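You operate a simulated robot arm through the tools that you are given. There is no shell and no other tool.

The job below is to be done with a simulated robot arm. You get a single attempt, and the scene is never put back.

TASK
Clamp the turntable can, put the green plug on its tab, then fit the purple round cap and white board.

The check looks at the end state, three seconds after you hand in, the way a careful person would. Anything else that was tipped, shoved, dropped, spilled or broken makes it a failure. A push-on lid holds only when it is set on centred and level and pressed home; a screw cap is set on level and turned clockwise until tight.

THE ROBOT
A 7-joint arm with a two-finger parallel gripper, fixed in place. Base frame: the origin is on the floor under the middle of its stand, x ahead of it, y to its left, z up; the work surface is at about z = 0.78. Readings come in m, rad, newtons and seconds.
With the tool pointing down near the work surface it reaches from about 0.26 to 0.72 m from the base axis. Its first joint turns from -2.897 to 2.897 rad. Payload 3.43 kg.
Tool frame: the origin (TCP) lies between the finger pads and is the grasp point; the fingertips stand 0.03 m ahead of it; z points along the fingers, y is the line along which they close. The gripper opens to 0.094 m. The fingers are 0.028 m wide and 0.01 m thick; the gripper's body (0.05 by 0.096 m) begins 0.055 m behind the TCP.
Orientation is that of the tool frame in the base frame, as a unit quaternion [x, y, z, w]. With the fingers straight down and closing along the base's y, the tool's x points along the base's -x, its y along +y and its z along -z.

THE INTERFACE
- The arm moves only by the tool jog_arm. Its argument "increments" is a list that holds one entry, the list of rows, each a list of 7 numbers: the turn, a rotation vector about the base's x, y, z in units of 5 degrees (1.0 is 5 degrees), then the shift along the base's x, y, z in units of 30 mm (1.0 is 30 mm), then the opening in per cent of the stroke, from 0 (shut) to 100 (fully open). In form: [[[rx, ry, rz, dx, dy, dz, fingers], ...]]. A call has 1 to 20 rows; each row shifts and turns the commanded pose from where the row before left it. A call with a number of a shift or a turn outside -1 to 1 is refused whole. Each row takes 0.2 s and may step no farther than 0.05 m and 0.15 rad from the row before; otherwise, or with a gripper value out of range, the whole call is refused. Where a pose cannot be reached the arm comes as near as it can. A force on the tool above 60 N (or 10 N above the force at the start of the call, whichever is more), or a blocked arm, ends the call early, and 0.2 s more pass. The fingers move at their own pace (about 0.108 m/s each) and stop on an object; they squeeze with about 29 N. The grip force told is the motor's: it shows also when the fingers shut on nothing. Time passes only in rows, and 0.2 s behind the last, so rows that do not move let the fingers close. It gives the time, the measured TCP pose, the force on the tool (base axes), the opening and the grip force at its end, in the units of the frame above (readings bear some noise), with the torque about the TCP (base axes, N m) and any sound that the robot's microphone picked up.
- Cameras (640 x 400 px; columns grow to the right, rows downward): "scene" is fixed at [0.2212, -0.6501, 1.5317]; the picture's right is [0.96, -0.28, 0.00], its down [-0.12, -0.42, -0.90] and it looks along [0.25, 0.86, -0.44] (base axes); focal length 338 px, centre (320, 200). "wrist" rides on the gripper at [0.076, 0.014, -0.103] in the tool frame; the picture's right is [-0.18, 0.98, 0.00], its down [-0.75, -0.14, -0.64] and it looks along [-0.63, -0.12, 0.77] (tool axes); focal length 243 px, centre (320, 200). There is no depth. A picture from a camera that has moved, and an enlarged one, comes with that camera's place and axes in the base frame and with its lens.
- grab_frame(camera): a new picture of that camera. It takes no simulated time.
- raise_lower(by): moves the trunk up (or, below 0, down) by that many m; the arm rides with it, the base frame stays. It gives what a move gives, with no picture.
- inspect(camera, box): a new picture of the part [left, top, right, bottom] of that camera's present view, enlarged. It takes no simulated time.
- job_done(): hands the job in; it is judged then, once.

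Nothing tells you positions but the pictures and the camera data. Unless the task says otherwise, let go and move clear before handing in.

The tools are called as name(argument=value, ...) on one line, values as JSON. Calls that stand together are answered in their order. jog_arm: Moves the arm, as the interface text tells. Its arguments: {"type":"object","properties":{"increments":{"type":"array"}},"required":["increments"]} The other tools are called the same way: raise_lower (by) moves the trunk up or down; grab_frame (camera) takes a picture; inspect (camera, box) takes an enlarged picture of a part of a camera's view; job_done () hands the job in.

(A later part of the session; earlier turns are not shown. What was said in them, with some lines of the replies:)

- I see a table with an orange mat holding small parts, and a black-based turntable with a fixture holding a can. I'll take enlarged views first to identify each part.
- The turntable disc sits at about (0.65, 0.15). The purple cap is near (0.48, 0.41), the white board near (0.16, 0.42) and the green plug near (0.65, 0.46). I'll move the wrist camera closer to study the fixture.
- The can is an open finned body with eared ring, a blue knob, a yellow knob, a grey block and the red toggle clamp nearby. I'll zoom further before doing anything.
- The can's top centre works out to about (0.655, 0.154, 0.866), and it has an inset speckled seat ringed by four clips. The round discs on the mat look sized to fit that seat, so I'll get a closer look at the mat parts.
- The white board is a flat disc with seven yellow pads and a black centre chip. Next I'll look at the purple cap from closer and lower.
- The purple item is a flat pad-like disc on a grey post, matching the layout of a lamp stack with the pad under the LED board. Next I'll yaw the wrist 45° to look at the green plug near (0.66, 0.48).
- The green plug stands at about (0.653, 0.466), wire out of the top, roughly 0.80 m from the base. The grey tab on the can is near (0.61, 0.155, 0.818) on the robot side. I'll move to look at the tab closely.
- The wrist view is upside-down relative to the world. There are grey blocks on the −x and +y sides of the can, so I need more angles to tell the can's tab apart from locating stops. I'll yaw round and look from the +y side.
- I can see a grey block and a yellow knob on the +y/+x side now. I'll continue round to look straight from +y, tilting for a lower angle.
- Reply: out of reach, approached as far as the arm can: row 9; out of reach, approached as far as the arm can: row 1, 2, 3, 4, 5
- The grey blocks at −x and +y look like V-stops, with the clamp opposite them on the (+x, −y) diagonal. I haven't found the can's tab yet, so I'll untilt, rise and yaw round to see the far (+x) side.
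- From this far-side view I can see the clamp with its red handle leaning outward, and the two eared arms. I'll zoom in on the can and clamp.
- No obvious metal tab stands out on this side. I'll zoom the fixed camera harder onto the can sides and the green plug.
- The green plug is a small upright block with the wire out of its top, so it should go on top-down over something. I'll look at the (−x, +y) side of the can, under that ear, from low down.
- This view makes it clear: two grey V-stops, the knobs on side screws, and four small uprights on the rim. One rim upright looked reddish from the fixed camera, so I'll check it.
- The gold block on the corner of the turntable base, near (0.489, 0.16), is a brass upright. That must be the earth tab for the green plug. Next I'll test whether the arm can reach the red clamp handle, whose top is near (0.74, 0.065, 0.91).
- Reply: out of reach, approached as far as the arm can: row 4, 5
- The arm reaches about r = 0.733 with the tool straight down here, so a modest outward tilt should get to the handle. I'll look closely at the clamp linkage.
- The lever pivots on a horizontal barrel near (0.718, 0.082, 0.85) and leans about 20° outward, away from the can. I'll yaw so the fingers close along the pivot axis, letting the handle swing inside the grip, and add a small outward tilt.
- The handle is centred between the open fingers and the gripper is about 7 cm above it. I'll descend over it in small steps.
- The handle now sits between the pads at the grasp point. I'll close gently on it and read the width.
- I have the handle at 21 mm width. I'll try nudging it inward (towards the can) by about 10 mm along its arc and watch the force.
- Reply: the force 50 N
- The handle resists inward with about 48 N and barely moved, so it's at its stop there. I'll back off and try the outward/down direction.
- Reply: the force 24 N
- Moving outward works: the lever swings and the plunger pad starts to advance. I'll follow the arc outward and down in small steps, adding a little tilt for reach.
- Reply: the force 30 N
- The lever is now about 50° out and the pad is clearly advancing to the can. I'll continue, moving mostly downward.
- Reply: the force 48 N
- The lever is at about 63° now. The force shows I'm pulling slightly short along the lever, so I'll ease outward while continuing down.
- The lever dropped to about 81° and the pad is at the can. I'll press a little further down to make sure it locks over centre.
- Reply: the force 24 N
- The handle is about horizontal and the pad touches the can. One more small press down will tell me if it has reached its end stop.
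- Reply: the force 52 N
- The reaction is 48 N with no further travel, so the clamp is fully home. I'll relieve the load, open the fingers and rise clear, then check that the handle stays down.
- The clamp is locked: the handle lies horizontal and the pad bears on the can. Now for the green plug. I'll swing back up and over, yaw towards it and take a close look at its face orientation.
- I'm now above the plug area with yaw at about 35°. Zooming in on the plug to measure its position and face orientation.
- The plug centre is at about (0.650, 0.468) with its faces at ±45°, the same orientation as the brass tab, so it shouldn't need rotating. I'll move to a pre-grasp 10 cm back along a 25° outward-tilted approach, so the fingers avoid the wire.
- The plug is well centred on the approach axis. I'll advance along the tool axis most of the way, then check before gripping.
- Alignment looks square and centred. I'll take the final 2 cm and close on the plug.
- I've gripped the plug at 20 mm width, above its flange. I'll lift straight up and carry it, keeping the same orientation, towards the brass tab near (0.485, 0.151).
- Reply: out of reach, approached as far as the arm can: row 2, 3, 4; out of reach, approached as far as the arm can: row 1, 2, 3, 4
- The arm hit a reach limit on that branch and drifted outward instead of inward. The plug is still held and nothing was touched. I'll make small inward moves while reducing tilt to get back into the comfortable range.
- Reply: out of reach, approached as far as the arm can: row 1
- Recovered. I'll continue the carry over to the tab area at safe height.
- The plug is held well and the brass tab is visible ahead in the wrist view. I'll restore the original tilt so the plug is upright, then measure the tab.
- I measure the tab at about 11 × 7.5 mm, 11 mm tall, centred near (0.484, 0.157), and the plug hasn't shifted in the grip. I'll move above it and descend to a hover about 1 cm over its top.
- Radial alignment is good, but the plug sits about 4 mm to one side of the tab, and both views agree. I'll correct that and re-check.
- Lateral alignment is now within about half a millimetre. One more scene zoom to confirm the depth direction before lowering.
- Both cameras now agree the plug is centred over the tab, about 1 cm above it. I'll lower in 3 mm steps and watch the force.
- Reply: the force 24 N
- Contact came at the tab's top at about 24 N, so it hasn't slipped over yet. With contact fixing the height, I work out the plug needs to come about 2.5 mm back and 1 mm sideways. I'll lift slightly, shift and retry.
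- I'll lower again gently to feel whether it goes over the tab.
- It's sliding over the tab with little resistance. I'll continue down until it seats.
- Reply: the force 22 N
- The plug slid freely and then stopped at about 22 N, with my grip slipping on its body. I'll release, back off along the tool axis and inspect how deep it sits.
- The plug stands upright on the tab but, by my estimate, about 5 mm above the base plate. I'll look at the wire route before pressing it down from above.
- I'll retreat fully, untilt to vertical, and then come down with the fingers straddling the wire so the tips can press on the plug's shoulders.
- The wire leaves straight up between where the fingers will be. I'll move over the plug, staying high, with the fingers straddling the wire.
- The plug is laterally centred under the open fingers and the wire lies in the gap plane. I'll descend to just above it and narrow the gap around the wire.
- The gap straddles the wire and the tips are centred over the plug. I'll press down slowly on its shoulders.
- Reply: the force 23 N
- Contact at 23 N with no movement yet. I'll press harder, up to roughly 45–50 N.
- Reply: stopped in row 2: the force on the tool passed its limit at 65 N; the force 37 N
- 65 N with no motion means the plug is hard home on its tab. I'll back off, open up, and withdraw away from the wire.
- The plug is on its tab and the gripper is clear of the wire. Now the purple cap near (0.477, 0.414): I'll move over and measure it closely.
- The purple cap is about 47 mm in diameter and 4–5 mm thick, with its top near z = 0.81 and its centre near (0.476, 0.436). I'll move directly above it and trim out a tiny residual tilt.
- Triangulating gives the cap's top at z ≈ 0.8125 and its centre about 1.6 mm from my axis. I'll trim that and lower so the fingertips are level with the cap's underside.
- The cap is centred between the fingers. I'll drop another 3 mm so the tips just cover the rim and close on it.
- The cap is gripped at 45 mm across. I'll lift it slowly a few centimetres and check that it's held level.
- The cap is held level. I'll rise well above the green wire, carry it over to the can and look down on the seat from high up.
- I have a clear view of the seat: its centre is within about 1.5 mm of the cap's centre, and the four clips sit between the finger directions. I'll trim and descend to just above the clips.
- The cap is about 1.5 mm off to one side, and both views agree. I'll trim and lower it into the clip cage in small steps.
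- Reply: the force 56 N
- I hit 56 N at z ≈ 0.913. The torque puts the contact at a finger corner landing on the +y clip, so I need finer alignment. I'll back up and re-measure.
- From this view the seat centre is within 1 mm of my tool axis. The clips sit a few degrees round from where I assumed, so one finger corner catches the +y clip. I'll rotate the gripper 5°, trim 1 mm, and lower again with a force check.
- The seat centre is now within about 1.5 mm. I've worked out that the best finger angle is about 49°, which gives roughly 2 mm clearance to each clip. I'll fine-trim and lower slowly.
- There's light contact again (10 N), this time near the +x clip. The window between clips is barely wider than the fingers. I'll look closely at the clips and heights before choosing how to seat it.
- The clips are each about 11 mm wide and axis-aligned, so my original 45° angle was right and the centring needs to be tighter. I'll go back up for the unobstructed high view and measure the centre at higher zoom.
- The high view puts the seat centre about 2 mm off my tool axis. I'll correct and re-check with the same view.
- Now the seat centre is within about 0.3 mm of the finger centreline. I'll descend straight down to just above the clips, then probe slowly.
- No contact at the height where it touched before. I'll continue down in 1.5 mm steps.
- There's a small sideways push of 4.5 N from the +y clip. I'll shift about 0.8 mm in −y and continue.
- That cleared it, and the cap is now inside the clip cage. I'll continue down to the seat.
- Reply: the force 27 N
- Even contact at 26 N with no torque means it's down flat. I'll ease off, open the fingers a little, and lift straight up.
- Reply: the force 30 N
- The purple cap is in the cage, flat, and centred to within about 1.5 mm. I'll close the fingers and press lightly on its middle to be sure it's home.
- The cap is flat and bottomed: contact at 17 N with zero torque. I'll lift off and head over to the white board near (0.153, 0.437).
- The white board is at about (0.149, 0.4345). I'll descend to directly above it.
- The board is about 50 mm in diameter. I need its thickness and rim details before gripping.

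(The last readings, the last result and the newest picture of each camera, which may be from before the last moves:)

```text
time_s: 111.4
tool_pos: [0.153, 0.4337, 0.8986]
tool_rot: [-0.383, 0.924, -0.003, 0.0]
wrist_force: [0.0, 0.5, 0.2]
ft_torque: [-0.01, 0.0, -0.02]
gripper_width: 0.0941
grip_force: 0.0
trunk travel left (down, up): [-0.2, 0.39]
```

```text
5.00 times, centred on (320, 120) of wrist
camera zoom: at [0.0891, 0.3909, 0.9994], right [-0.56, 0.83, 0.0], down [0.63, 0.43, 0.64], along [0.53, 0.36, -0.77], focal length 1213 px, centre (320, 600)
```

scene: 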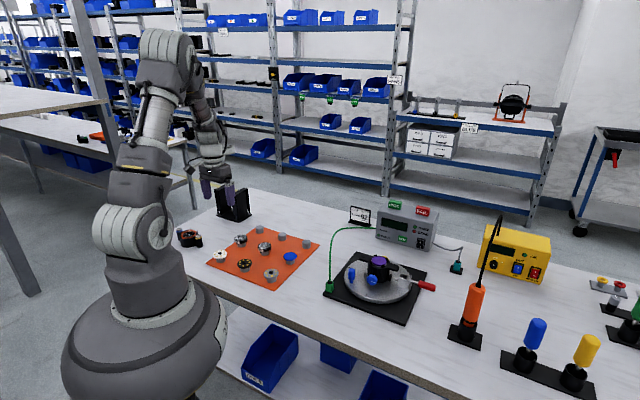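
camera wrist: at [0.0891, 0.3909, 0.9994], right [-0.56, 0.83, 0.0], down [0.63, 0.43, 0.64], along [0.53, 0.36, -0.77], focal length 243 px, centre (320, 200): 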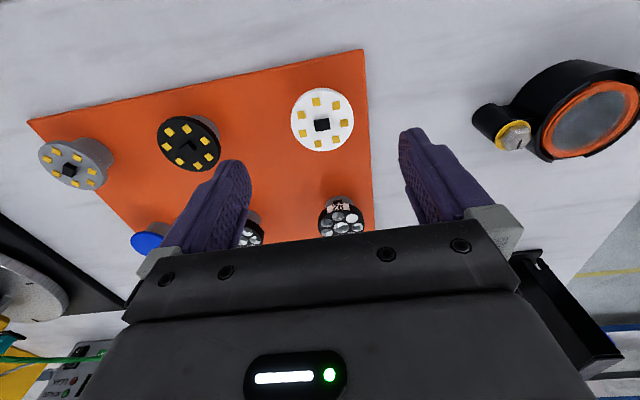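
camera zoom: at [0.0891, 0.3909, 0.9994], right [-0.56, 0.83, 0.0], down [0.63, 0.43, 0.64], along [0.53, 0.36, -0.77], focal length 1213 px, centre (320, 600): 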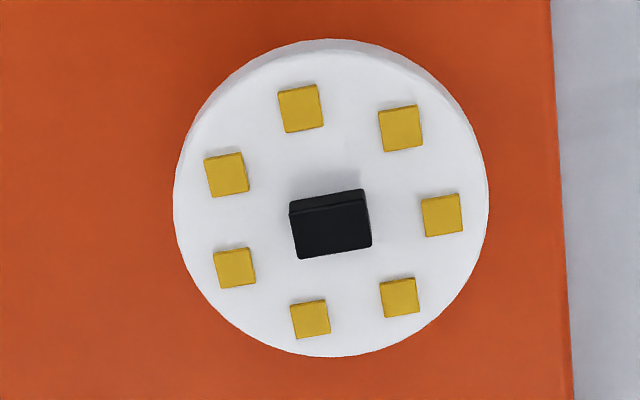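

The board is about 5 mm thick and 49.6 mm across, sitting at the same height as the cap did. I'll centre over it and descend to grip at the rim with the tips level with its underside.

jog_arm(increments=[[[0, 0, 0, -0.09, 0.003, -0.6, 100], [0, 0, 0, 0, 0, -0.7, 100], [0, 0, 0, 0, 0, -0.4, 85], [0, 0, 0, 0, 0, -0.2, 75], [0, 0, 0, 0, 0, 0, 70]]])

inspect(camera="wrist", box=[220, 80, 420, 220])

inspect(camera="scene", box=[205, 235, 245, 270])

```text
time_s: 112.6
tool_pos: [0.1492, 0.4334, 0.8425]
tool_rot: [-0.383, 0.924, -0.003, 0.0]
wrist_force: [-0.4, -0.5, 1.5]
ft_torque: [0.0, 0.01, 0.02]
gripper_width: 0.0657
grip_force: 0.0
trunk travel left (down, up): [-0.2, 0.39]
```

```text
2.86 times, centred on (320, 150) of wrist
camera zoom: at [0.0848, 0.3902, 0.9438], right [-0.56, 0.83, 0.0], down [0.63, 0.43, 0.64], along [0.53, 0.36, -0.77], focal length 693 px, centre (320, 343)
```

zoom: 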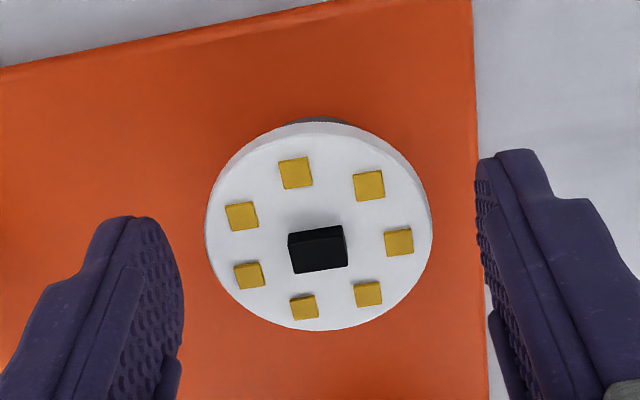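

```text
11.43 times, centred on (225, 252) of scene
camera zoom: at [0.2212, -0.6501, 1.5317], right [0.96, -0.28, 0.0], down [-0.12, -0.42, -0.9], along [0.25, 0.86, -0.44], focal length 3859 px, centre (1406, -400)
```

zoom: 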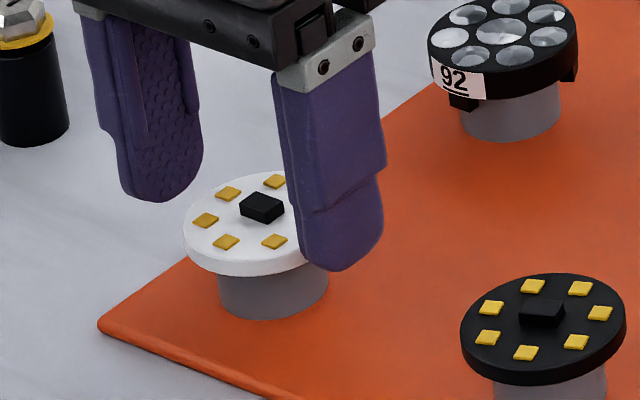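

The board is centred within about 1 mm. I'll lower the last 3.5 mm and close on the rim.

jog_arm(increments=[[[0, 0, 0, 0.018, 0.018, -0.11, 70], [0, 0, 0, 0, 0, 0, 60], [0, 0, 0, 0, 0, 0, 52], [0, 0, 0, 0, 0, 0, 47], [0, 0, 0, 0, 0, 0, 47]]])

inspect(camera="scene", box=[205, 235, 245, 270])

inspect(camera="wrist", box=[220, 80, 420, 220])

```text
time_s: 113.8
tool_pos: [0.1506, 0.4338, 0.8387]
tool_rot: [-0.383, 0.924, -0.002, 0.0]
wrist_force: [0.0, -0.3, -0.1]
ft_torque: [-0.03, 0.03, 0.01]
gripper_width: 0.0481
grip_force: 29.9
trunk travel left (down, up): [-0.2, 0.39]
```

```text
11.43 times, centred on (225, 252) of scene
camera zoom: at [0.2212, -0.6501, 1.5317], right [0.96, -0.28, 0.0], down [-0.12, -0.42, -0.9], along [0.25, 0.86, -0.44], focal length 3859 px, centre (1406, -400)
```

zoom: 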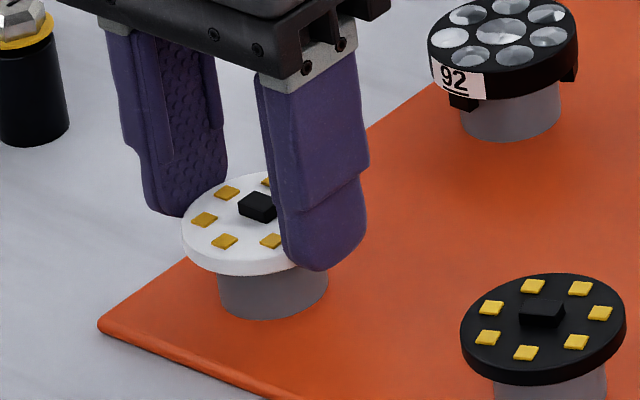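

```text
2.86 times, centred on (320, 150) of wrist
camera zoom: at [0.0857, 0.3906, 0.9405], right [-0.56, 0.83, 0.0], down [0.63, 0.43, 0.64], along [0.53, 0.36, -0.77], focal length 693 px, centre (320, 343)
```

zoom: 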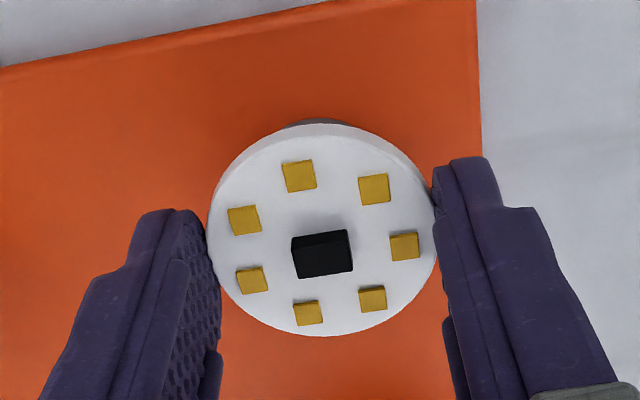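

Board gripped at 48.1 mm. I'll lift gently, check it's level, and carry it high to the can.

jog_arm(increments=[[[0, 0, 0, 0, 0, 0.2, 43], [0, 0, 0, 0, 0, 0.5, 43], [0, 0, 0, 0, 0, 0.8, 43]]])

inspect(camera="scene", box=[200, 215, 250, 265])

jog_arm(increments=[[[0, 0, 0, 0, 0, 0.9, 43], [0, 0, 0, 0, 0, 0.95, 43], [0, 0, 0, 0, 0, 0.95, 43], [0, 0, 0, 0, 0, 0.95, 43], [0, 0, 0, 0, 0, 0.95, 43], [0, 0, 0, 0, 0, 0.9, 43]]])

jog_arm(increments=[[[0, 0, 0, 0.92, -0.51, 0, 43], [0, 0, 0, 0.92, -0.51, 0, 43], [0, 0, 0, 0.92, -0.51, 0, 43], [0, 0, 0, 0.92, -0.51, 0, 43], [0, 0, 0, 0.92, -0.51, 0, 43], [0, 0, 0, 0.92, -0.51, 0, 43], [0, 0, 0, 0.92, -0.51, 0, 43], [0, 0, 0, 0.92, -0.51, 0, 43], [0, 0, 0, 0.92, -0.51, 0, 43], [0, 0, 0, 0.92, -0.51, 0, 43], [0, 0, 0, 0.92, -0.51, 0, 43], [0, 0, 0, 0.92, -0.51, 0, 43], [0, 0, 0, 0.92, -0.51, 0, 43], [0, 0, 0, 0.92, -0.51, 0, 43], [0, 0, 0, 0.92, -0.51, 0, 43], [0, 0, 0, 0.92, -0.51, 0, 43], [0, 0, 0, 0.92, -0.51, 0, 43], [0, 0, 0, 0.92, -0.51, 0, 43], [0, 0, 0, 0, 0, 0, 43]]])

inspect(camera="wrist", box=[285, 50, 365, 125])

inspect(camera="wrist", box=[220, 40, 420, 220])

```text
time_s: 114.6
tool_pos: [0.1504, 0.4342, 0.8843]
tool_rot: [-0.383, 0.924, -0.002, 0.0]
wrist_force: [-0.3, 0.5, -0.5]
ft_torque: [0.01, 0.01, 0.02]
gripper_width: 0.0482
grip_force: 28.8
trunk travel left (down, up): [-0.2, 0.39]
```

```text
8.00 times, centred on (225, 240) of scene
camera zoom: at [0.2212, -0.6501, 1.5317], right [0.96, -0.28, 0.0], down [-0.12, -0.42, -0.9], along [0.25, 0.86, -0.44], focal length 2701 px, centre (1080, -120)
```

zoom: 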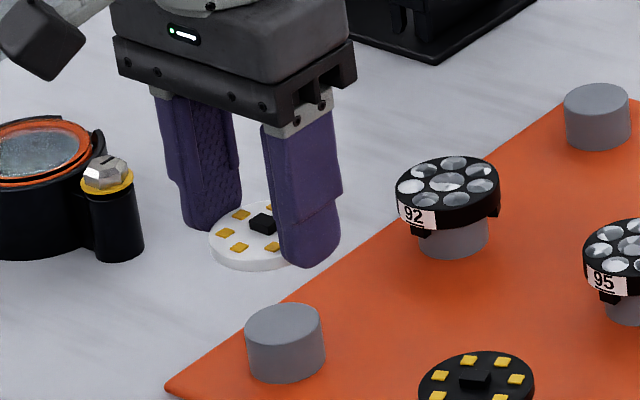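

```text
time_s: 116.0
tool_pos: [0.151, 0.4339, 1.0509]
tool_rot: [-0.381, 0.924, -0.002, 0.0]
wrist_force: [0.7, -0.5, -0.2]
ft_torque: [0.01, -0.03, -0.01]
gripper_width: 0.0482
grip_force: 29.5
trunk travel left (down, up): [-0.2, 0.39]
```

```text
time_s: 120.0
tool_pos: [0.649, 0.1585, 1.0505]
tool_rot: [-0.383, 0.924, -0.001, -0.001]
wrist_force: [0.4, 0.2, -0.5]
ft_torque: [-0.03, -0.04, 0.04]
gripper_width: 0.0484
grip_force: 28.7
trunk travel left (down, up): [-0.2, 0.39]
```

```text
5.33 times, centred on (325, 88) of wrist
camera zoom: at [0.5839, 0.1148, 1.152], right [-0.56, 0.83, 0.0], down [0.63, 0.43, 0.64], along [0.53, 0.36, -0.77], focal length 1294 px, centre (293, 800)
```

zoom: 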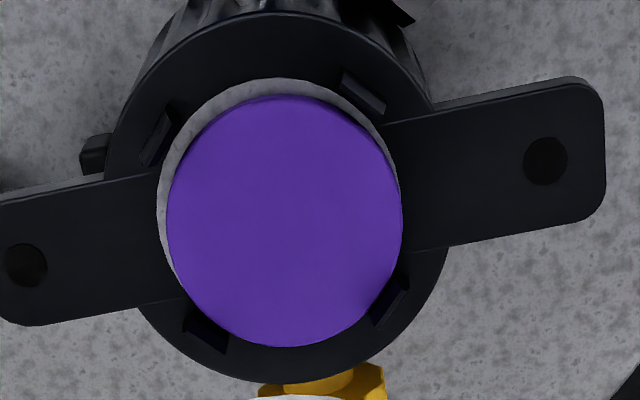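

```text
2.22 times, centred on (320, 130) of wrist
camera zoom: at [0.5839, 0.1148, 1.152], right [-0.56, 0.83, 0.0], down [0.63, 0.43, 0.64], along [0.53, 0.36, -0.77], focal length 539 px, centre (320, 356)
```

zoom: 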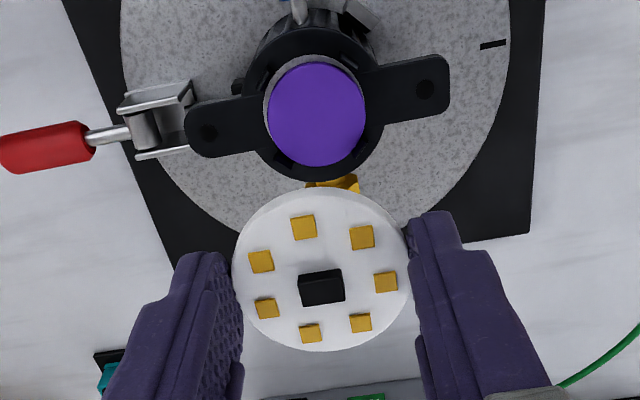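

The board is level in the grip and I'm above the can. By comparison with the alignment that worked for the cap, I need to move about (+2.8, −1.8) mm.

jog_arm(increments=[[[0, 0, 0, 0.093, -0.06, 0.33, 43], [0, 0, 0, 0, 0, 0, 43], [0, 0, 0, 0, 0, 0, 43]]])

inspect(camera="wrist", box=[285, 50, 365, 125])

```text
time_s: 120.8
tool_pos: [0.6515, 0.1567, 1.0606]
tool_rot: [-0.382, 0.924, -0.002, -0.002]
wrist_force: [-0.6, 0.8, -0.3]
ft_torque: [0.0, 0.02, -0.02]
gripper_width: 0.0486
grip_force: 29.0
trunk travel left (down, up): [-0.2, 0.39]
```

```text
5.33 times, centred on (325, 88) of wrist
camera zoom: at [0.5862, 0.1133, 1.1625], right [-0.56, 0.83, 0.0], down [0.63, 0.43, 0.64], along [0.53, 0.36, -0.77], focal length 1294 px, centre (293, 800)
```

zoom: 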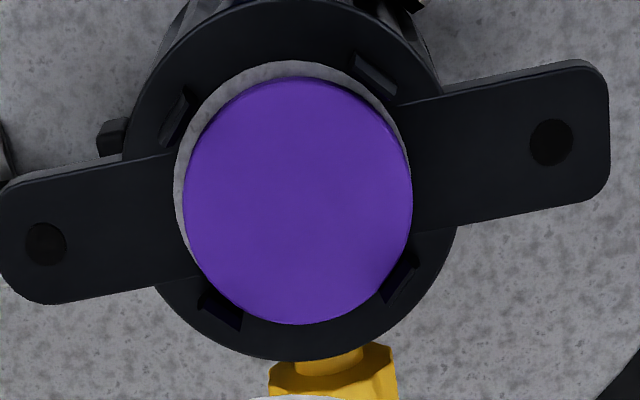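

I'm within 1 mm of the position that worked before. I'll trim half a millimetre and descend straight down to just above the clips.

jog_arm(increments=[[[0, 0, 0, 0.017, -0.017, 0, 43], [0, 0, 0, 0, 0, -0.9, 43], [0, 0, 0, 0, 0, -0.9, 43], [0, 0, 0, 0, 0, -0.9, 43], [0, 0, 0, 0, 0, -0.9, 43], [0, 0, 0, 0, 0, -0.9, 43], [0, 0, 0, 0, 0, -0.15, 43], [0, 0, 0, 0, 0, 0, 43]]])

inspect(camera="wrist", box=[260, 80, 380, 180])

inspect(camera="scene", box=[360, 240, 400, 275])

```text
time_s: 122.6
tool_pos: [0.6504, 0.1548, 0.9207]
tool_rot: [-0.383, 0.924, -0.002, 0.0]
wrist_force: [-0.1, 0.2, -0.6]
ft_torque: [-0.05, 0.0, 0.01]
gripper_width: 0.0484
grip_force: 28.7
trunk travel left (down, up): [-0.2, 0.39]
```

```text
4.00 times, centred on (320, 130) of wrist
camera zoom: at [0.5861, 0.1113, 1.0228], right [-0.56, 0.83, 0.0], down [0.63, 0.43, 0.64], along [0.53, 0.36, -0.77], focal length 970 px, centre (320, 480)
```

zoom: 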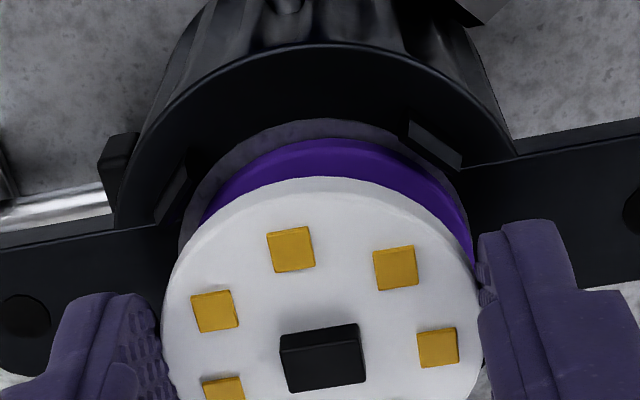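

```text
11.43 times, centred on (380, 258) of scene
camera zoom: at [0.2212, -0.6501, 1.5317], right [0.96, -0.28, 0.0], down [-0.12, -0.42, -0.9], along [0.25, 0.86, -0.44], focal length 3859 px, centre (-366, -457)
```

zoom: 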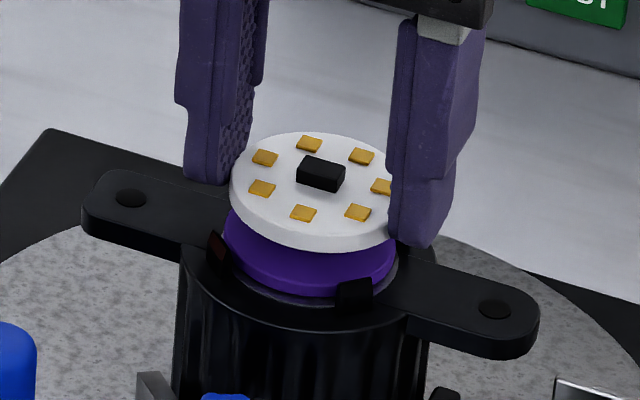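

The board is right above the purple cap and inside the clip circle. I'll lower in small steps.

jog_arm(increments=[[[0, 0, 0, 0, 0, -0.1, 43], [0, 0, 0, 0, 0, -0.1, 43], [0, 0, 0, 0, 0, 0, 43]]])

jog_arm(increments=[[[0, 0, 0, 0, 0, -0.05, 43], [0, 0, 0, 0, 0, -0.05, 43], [0, 0, 0, 0, 0, 0, 43]]])

inspect(camera="scene", box=[365, 245, 397, 270])

```text
time_s: 123.4
tool_pos: [0.6511, 0.1554, 0.9165]
tool_rot: [-0.382, 0.924, -0.001, 0.001]
wrist_force: [0.4, 0.3, -0.4]
ft_torque: [0.04, 0.01, -0.01]
gripper_width: 0.0482
grip_force: 29.3
trunk travel left (down, up): [-0.2, 0.39]
```

```text
time_s: 124.2
tool_pos: [0.6508, 0.1556, 0.9133]
tool_rot: [-0.382, 0.924, -0.002, 0.0]
wrist_force: [-4.2, -2.6, 4.0]
ft_torque: [0.02, 0.04, -0.03]
gripper_width: 0.0482
grip_force: 28.9
trunk travel left (down, up): [-0.2, 0.39]
```

```text
16.00 times, centred on (381, 258) of scene
camera zoom: at [0.2212, -0.6501, 1.5317], right [0.96, -0.28, 0.0], down [-0.12, -0.42, -0.9], along [0.25, 0.86, -0.44], focal length 5403 px, centre (-656, -720)
```

zoom: 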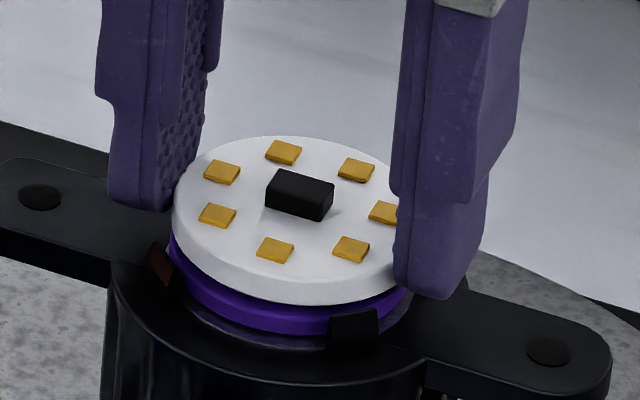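

The +x and +y clips give a light sideways push of about 5 N. I'll shift 0.7 mm in (−x, −y) and continue down.

jog_arm(increments=[[[0, 0, 0, -0.026, -0.018, 0, 43], [0, 0, 0, 0, 0, -0.05, 43], [0, 0, 0, 0, 0, -0.05, 43], [0, 0, 0, 0, 0, 0, 43]]])

inspect(camera="scene", box=[365, 245, 397, 270])

```text
time_s: 125.2
tool_pos: [0.6501, 0.1547, 0.9099]
tool_rot: [-0.383, 0.924, -0.002, 0.0]
wrist_force: [-0.5, -4.0, 2.7]
ft_torque: [-0.12, 0.07, -0.03]
gripper_width: 0.0483
grip_force: 29.8
trunk travel left (down, up): [-0.2, 0.39]
```

```text
16.00 times, centred on (381, 258) of scene
camera zoom: at [0.2212, -0.6501, 1.5317], right [0.96, -0.28, 0.0], down [-0.12, -0.42, -0.9], along [0.25, 0.86, -0.44], focal length 5403 px, centre (-656, -720)
```

zoom: 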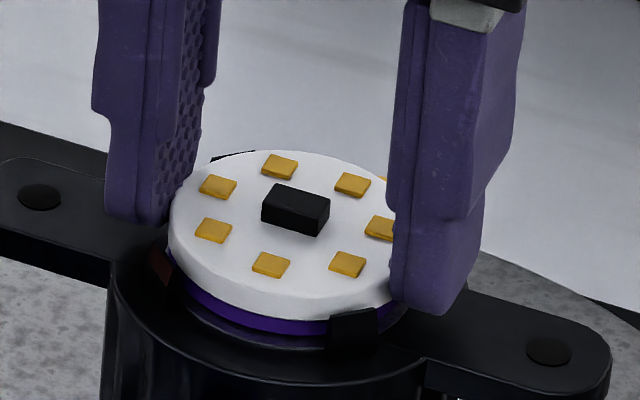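

Nearly down. I'll trim a touch more in −y and lower to contact with the cap.

jog_arm(increments=[[[0, 0, 0, 0, -0.02, 0, 43], [0, 0, 0, 0, 0, -0.05, 43], [0, 0, 0, 0, 0, -0.05, 43], [0, 0, 0, 0, 0, 0, 43]]])

inspect(camera="scene", box=[365, 245, 397, 270])

```text
time_s: 126.2
tool_pos: [0.6495, 0.1545, 0.9103]
tool_rot: [-0.383, 0.924, -0.001, 0.002]
wrist_force: [0.5, -3.0, 25.2]
ft_torque: [-0.05, 0.05, -0.01]
gripper_width: 0.0485
grip_force: 29.6
trunk travel left (down, up): [-0.2, 0.39]
```

```text
16.00 times, centred on (381, 258) of scene
camera zoom: at [0.2212, -0.6501, 1.5317], right [0.96, -0.28, 0.0], down [-0.12, -0.42, -0.9], along [0.25, 0.86, -0.44], focal length 5403 px, centre (-656, -720)
```

zoom: 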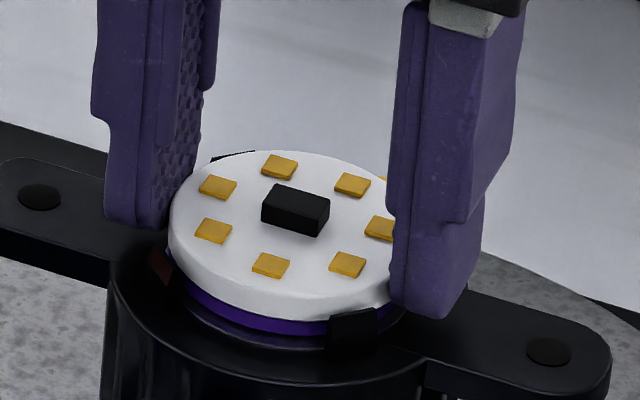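

Even 25 N contact and no torque: the board is sitting flat on the cap. I'll unload fully first, then open and lift away.

jog_arm(increments=[[[0, 0, 0, 0, 0, 0.12, 43], [0, 0, 0, 0, 0, 0, 43]]])

```text
time_s: 126.8
tool_pos: [0.6501, 0.1556, 0.909]
tool_rot: [-0.383, 0.924, -0.001, 0.0]
wrist_force: [3.9, -2.7, 7.3]
ft_torque: [0.02, -0.18, 0.0]
gripper_width: 0.0483
grip_force: 29.7
trunk travel left (down, up): [-0.2, 0.39]
```

jog_arm(increments=[[[0, 0, 0, 0, 0, 0.02, 43], [0, 0, 0, 0, 0, 0, 55], [0, 0, 0, 0, 0, 0, 60], [0, 0, 0, 0, 0, 0, 64], [0, 0, 0, 0, 0, 0, 64]]])

inspect(camera="scene", box=[365, 245, 397, 270])

```text
time_s: 128.0
tool_pos: [0.6487, 0.1547, 0.9115]
tool_rot: [-0.383, 0.924, -0.002, 0.0]
wrist_force: [0.2, 0.6, 1.0]
ft_torque: [0.0, 0.0, -0.01]
gripper_width: 0.0602
grip_force: 0.0
trunk travel left (down, up): [-0.2, 0.39]
```

```text
16.00 times, centred on (381, 258) of scene
camera zoom: at [0.2212, -0.6501, 1.5317], right [0.96, -0.28, 0.0], down [-0.12, -0.42, -0.9], along [0.25, 0.86, -0.44], focal length 5403 px, centre (-656, -720)
```

zoom: 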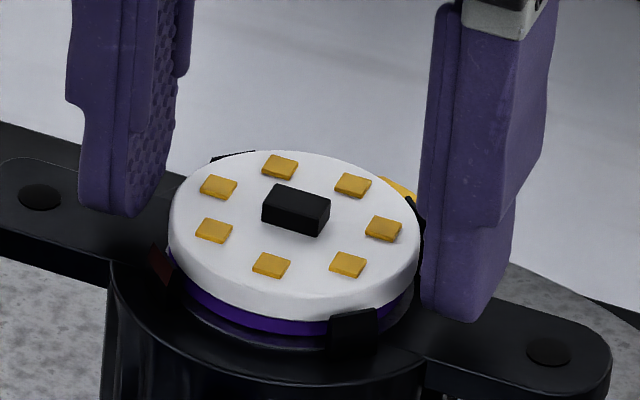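

Clean release with the board resting level on the cap. I'll rise straight up and inspect from both cameras.

jog_arm(increments=[[[0, 0, 0, 0, 0, 0.3, 64], [0, 0, 0, 0, 0, 0.6, 64], [0, 0, 0, 0, 0, 0.9, 64], [0, 0, 0, 0, 0, 0.9, 64], [0, 0, 0, 0, 0, 0.9, 64], [0, 0, 0, 0, 0, 0.9, 64]]])

inspect(camera="wrist", box=[280, 40, 370, 125])

inspect(camera="scene", box=[365, 248, 397, 270])

```text
time_s: 129.4
tool_pos: [0.6508, 0.1554, 1.0458]
tool_rot: [-0.383, 0.924, -0.001, -0.001]
wrist_force: [0.4, 0.0, 0.3]
ft_torque: [0.03, 0.0, -0.03]
gripper_width: 0.0602
grip_force: 0.0
trunk travel left (down, up): [-0.2, 0.39]
```

```text
4.71 times, centred on (325, 82) of wrist
camera zoom: at [0.5862, 0.1119, 1.1477], right [-0.56, 0.83, 0.0], down [0.63, 0.43, 0.64], along [0.53, 0.36, -0.77], focal length 1142 px, centre (296, 753)
```

zoom: 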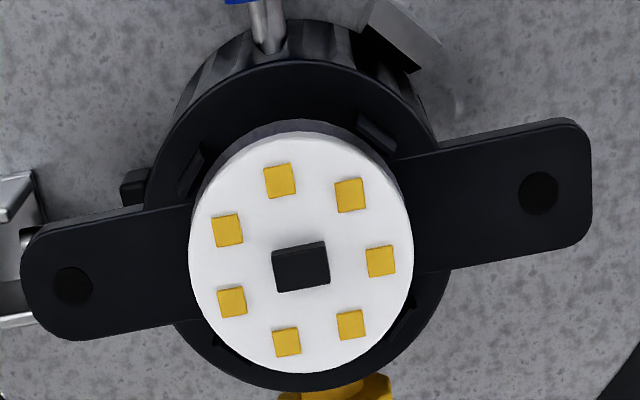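

```text
16.00 times, centred on (381, 259) of scene
camera zoom: at [0.2212, -0.6501, 1.5317], right [0.96, -0.28, 0.0], down [-0.12, -0.42, -0.9], along [0.25, 0.86, -0.44], focal length 5403 px, centre (-656, -744)
```

zoom: 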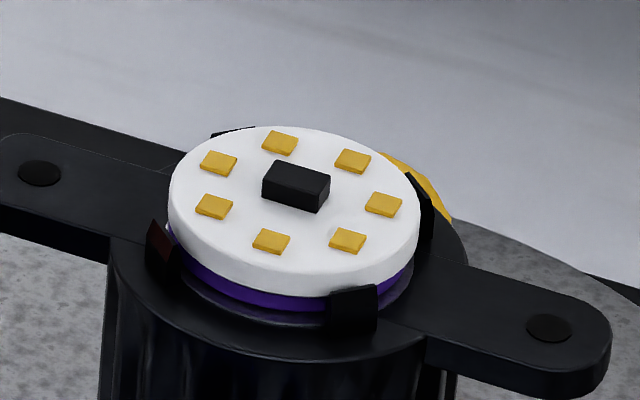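

The board is seated inside all four clips on top of the purple cap. I'll move the arm clear at height and then verify the clamp, plug and stack.

jog_arm(increments=[[[0, 0, 0, 0, 0, 0.9, 64], [0, 0, 0, 0, 0, 0.9, 64], [0, 0, 0, -0.9, 0.3, 0.5, 64], [0, 0, 0, -0.9, 0.3, 0.3, 64], [0, 0, 0, -0.9, 0.3, 0, 64], [0, 0, 0, -0.9, 0.3, 0, 64], [0, 0, 0, -0.9, 0.3, 0, 64], [0, 0, 0, -0.9, 0.3, 0, 64], [0, 0, 0, -0.9, 0.3, 0, 64], [0, 0, 0, -0.9, 0.3, 0, 64]]])

grab_frame(camera="scene")

inspect(camera="scene", box=[320, 235, 440, 310])

inspect(camera="scene", box=[318, 275, 348, 297])

inspect(camera="scene", box=[370, 195, 440, 255])

grab_frame(camera="wrist")

```text
time_s: 131.6
tool_pos: [0.4307, 0.227, 1.1242]
tool_rot: [-0.383, 0.924, -0.002, 0.0]
wrist_force: [-0.1, 0.7, -0.4]
ft_torque: [0.0, 0.0, 0.03]
gripper_width: 0.0599
grip_force: 0.1
trunk travel left (down, up): [-0.2, 0.39]
```

```text
taken
```

scene: 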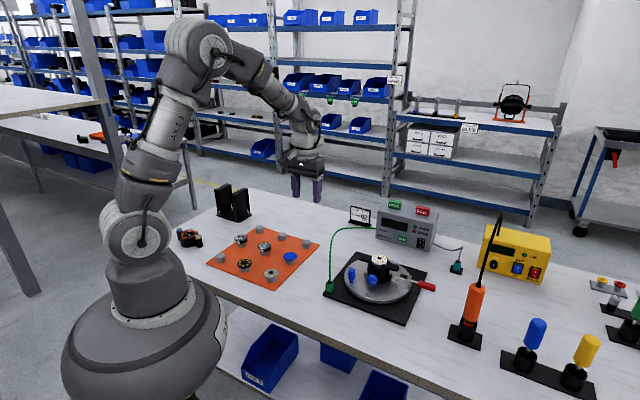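

```text
5.33 times, centred on (380, 272) of scene
camera zoom: at [0.2212, -0.6501, 1.5317], right [0.96, -0.28, 0.0], down [-0.12, -0.42, -0.9], along [0.25, 0.86, -0.44], focal length 1801 px, centre (0, -187)
```

zoom: 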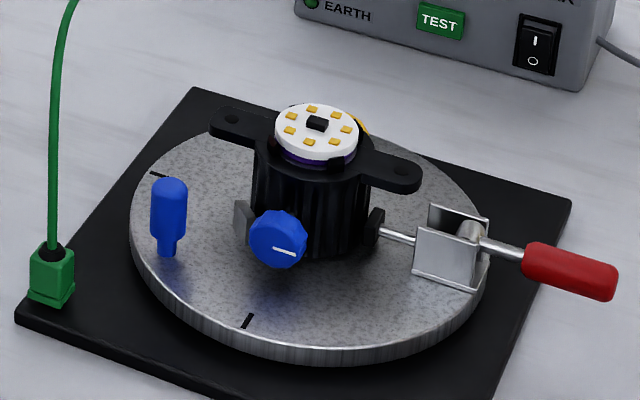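

```text
16.00 times, centred on (333, 286) of scene
camera zoom: at [0.2212, -0.6501, 1.5317], right [0.96, -0.28, 0.0], down [-0.12, -0.42, -0.9], along [0.25, 0.86, -0.44], focal length 5403 px, centre (112, -1176)
```

zoom: 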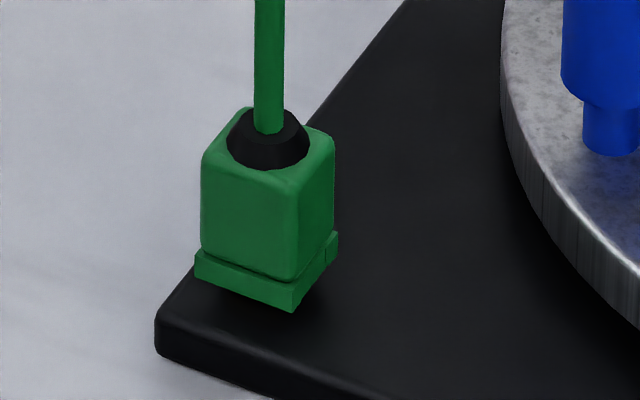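

```text
6.67 times, centred on (405, 225) of scene
camera zoom: at [0.2212, -0.6501, 1.5317], right [0.96, -0.28, 0.0], down [-0.12, -0.42, -0.9], along [0.25, 0.86, -0.44], focal length 2251 px, centre (-247, 33)
```

zoom: 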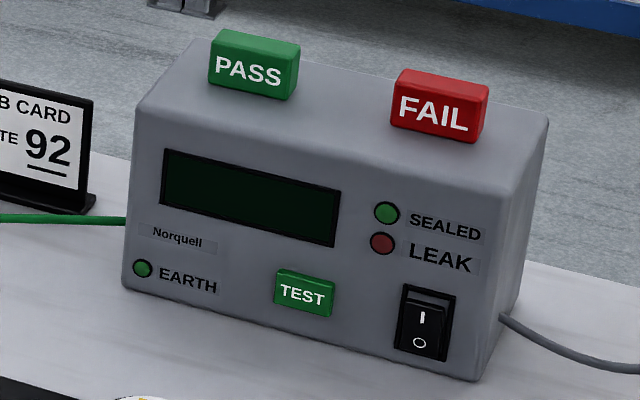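

```text
taken
camera wrist: at [0.3671, 0.1831, 1.2256], right [-0.56, 0.83, 0.0], down [0.63, 0.43, 0.64], along [0.53, 0.36, -0.77], focal length 243 px, centre (320, 200)
```

wrist: 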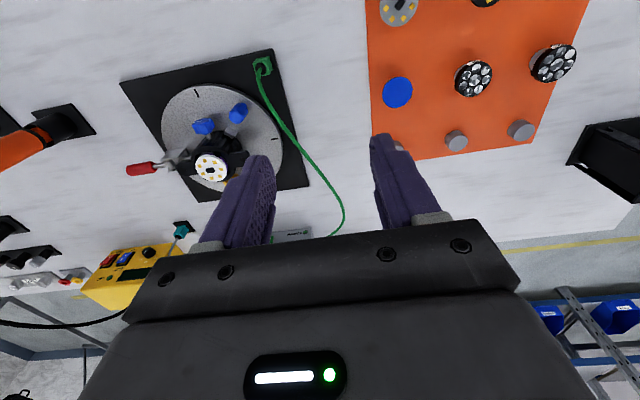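

Everything checks out:
- **Clamp:** the handle is down and the pad is hard against the can.
- **Green plug:** upright and bottomed on the brass tab.
- **Stack:** the purple cap and then the white board sit level inside the four clips.
- **Surroundings:** nothing else has moved, and the arm is clear.

I'm handing in.

job_done()

```text
The job is handed in.
```

I've handed the job in, and each part looked right on the final camera check:

- **Clamp:** the red toggle handle is down and locked, with its pad pressed hard against the turntable can.
- **Green plug:** it is on the brass tab at the corner of the turntable base. It stopped about 5–6 mm above the base plate, and pressing it with about 65 N did not move it further. I took that as fully seated.
- **Purple cap and white board:** the cap is inside the four clips on top of the can, and the board sits level on it. I put the cap underneath because it looked like a pad for the board and you listed it first.

The tester is switched off, so I couldn't use its EARTH light to confirm the plug's connection. Nothing else looked moved, and the arm is clear.
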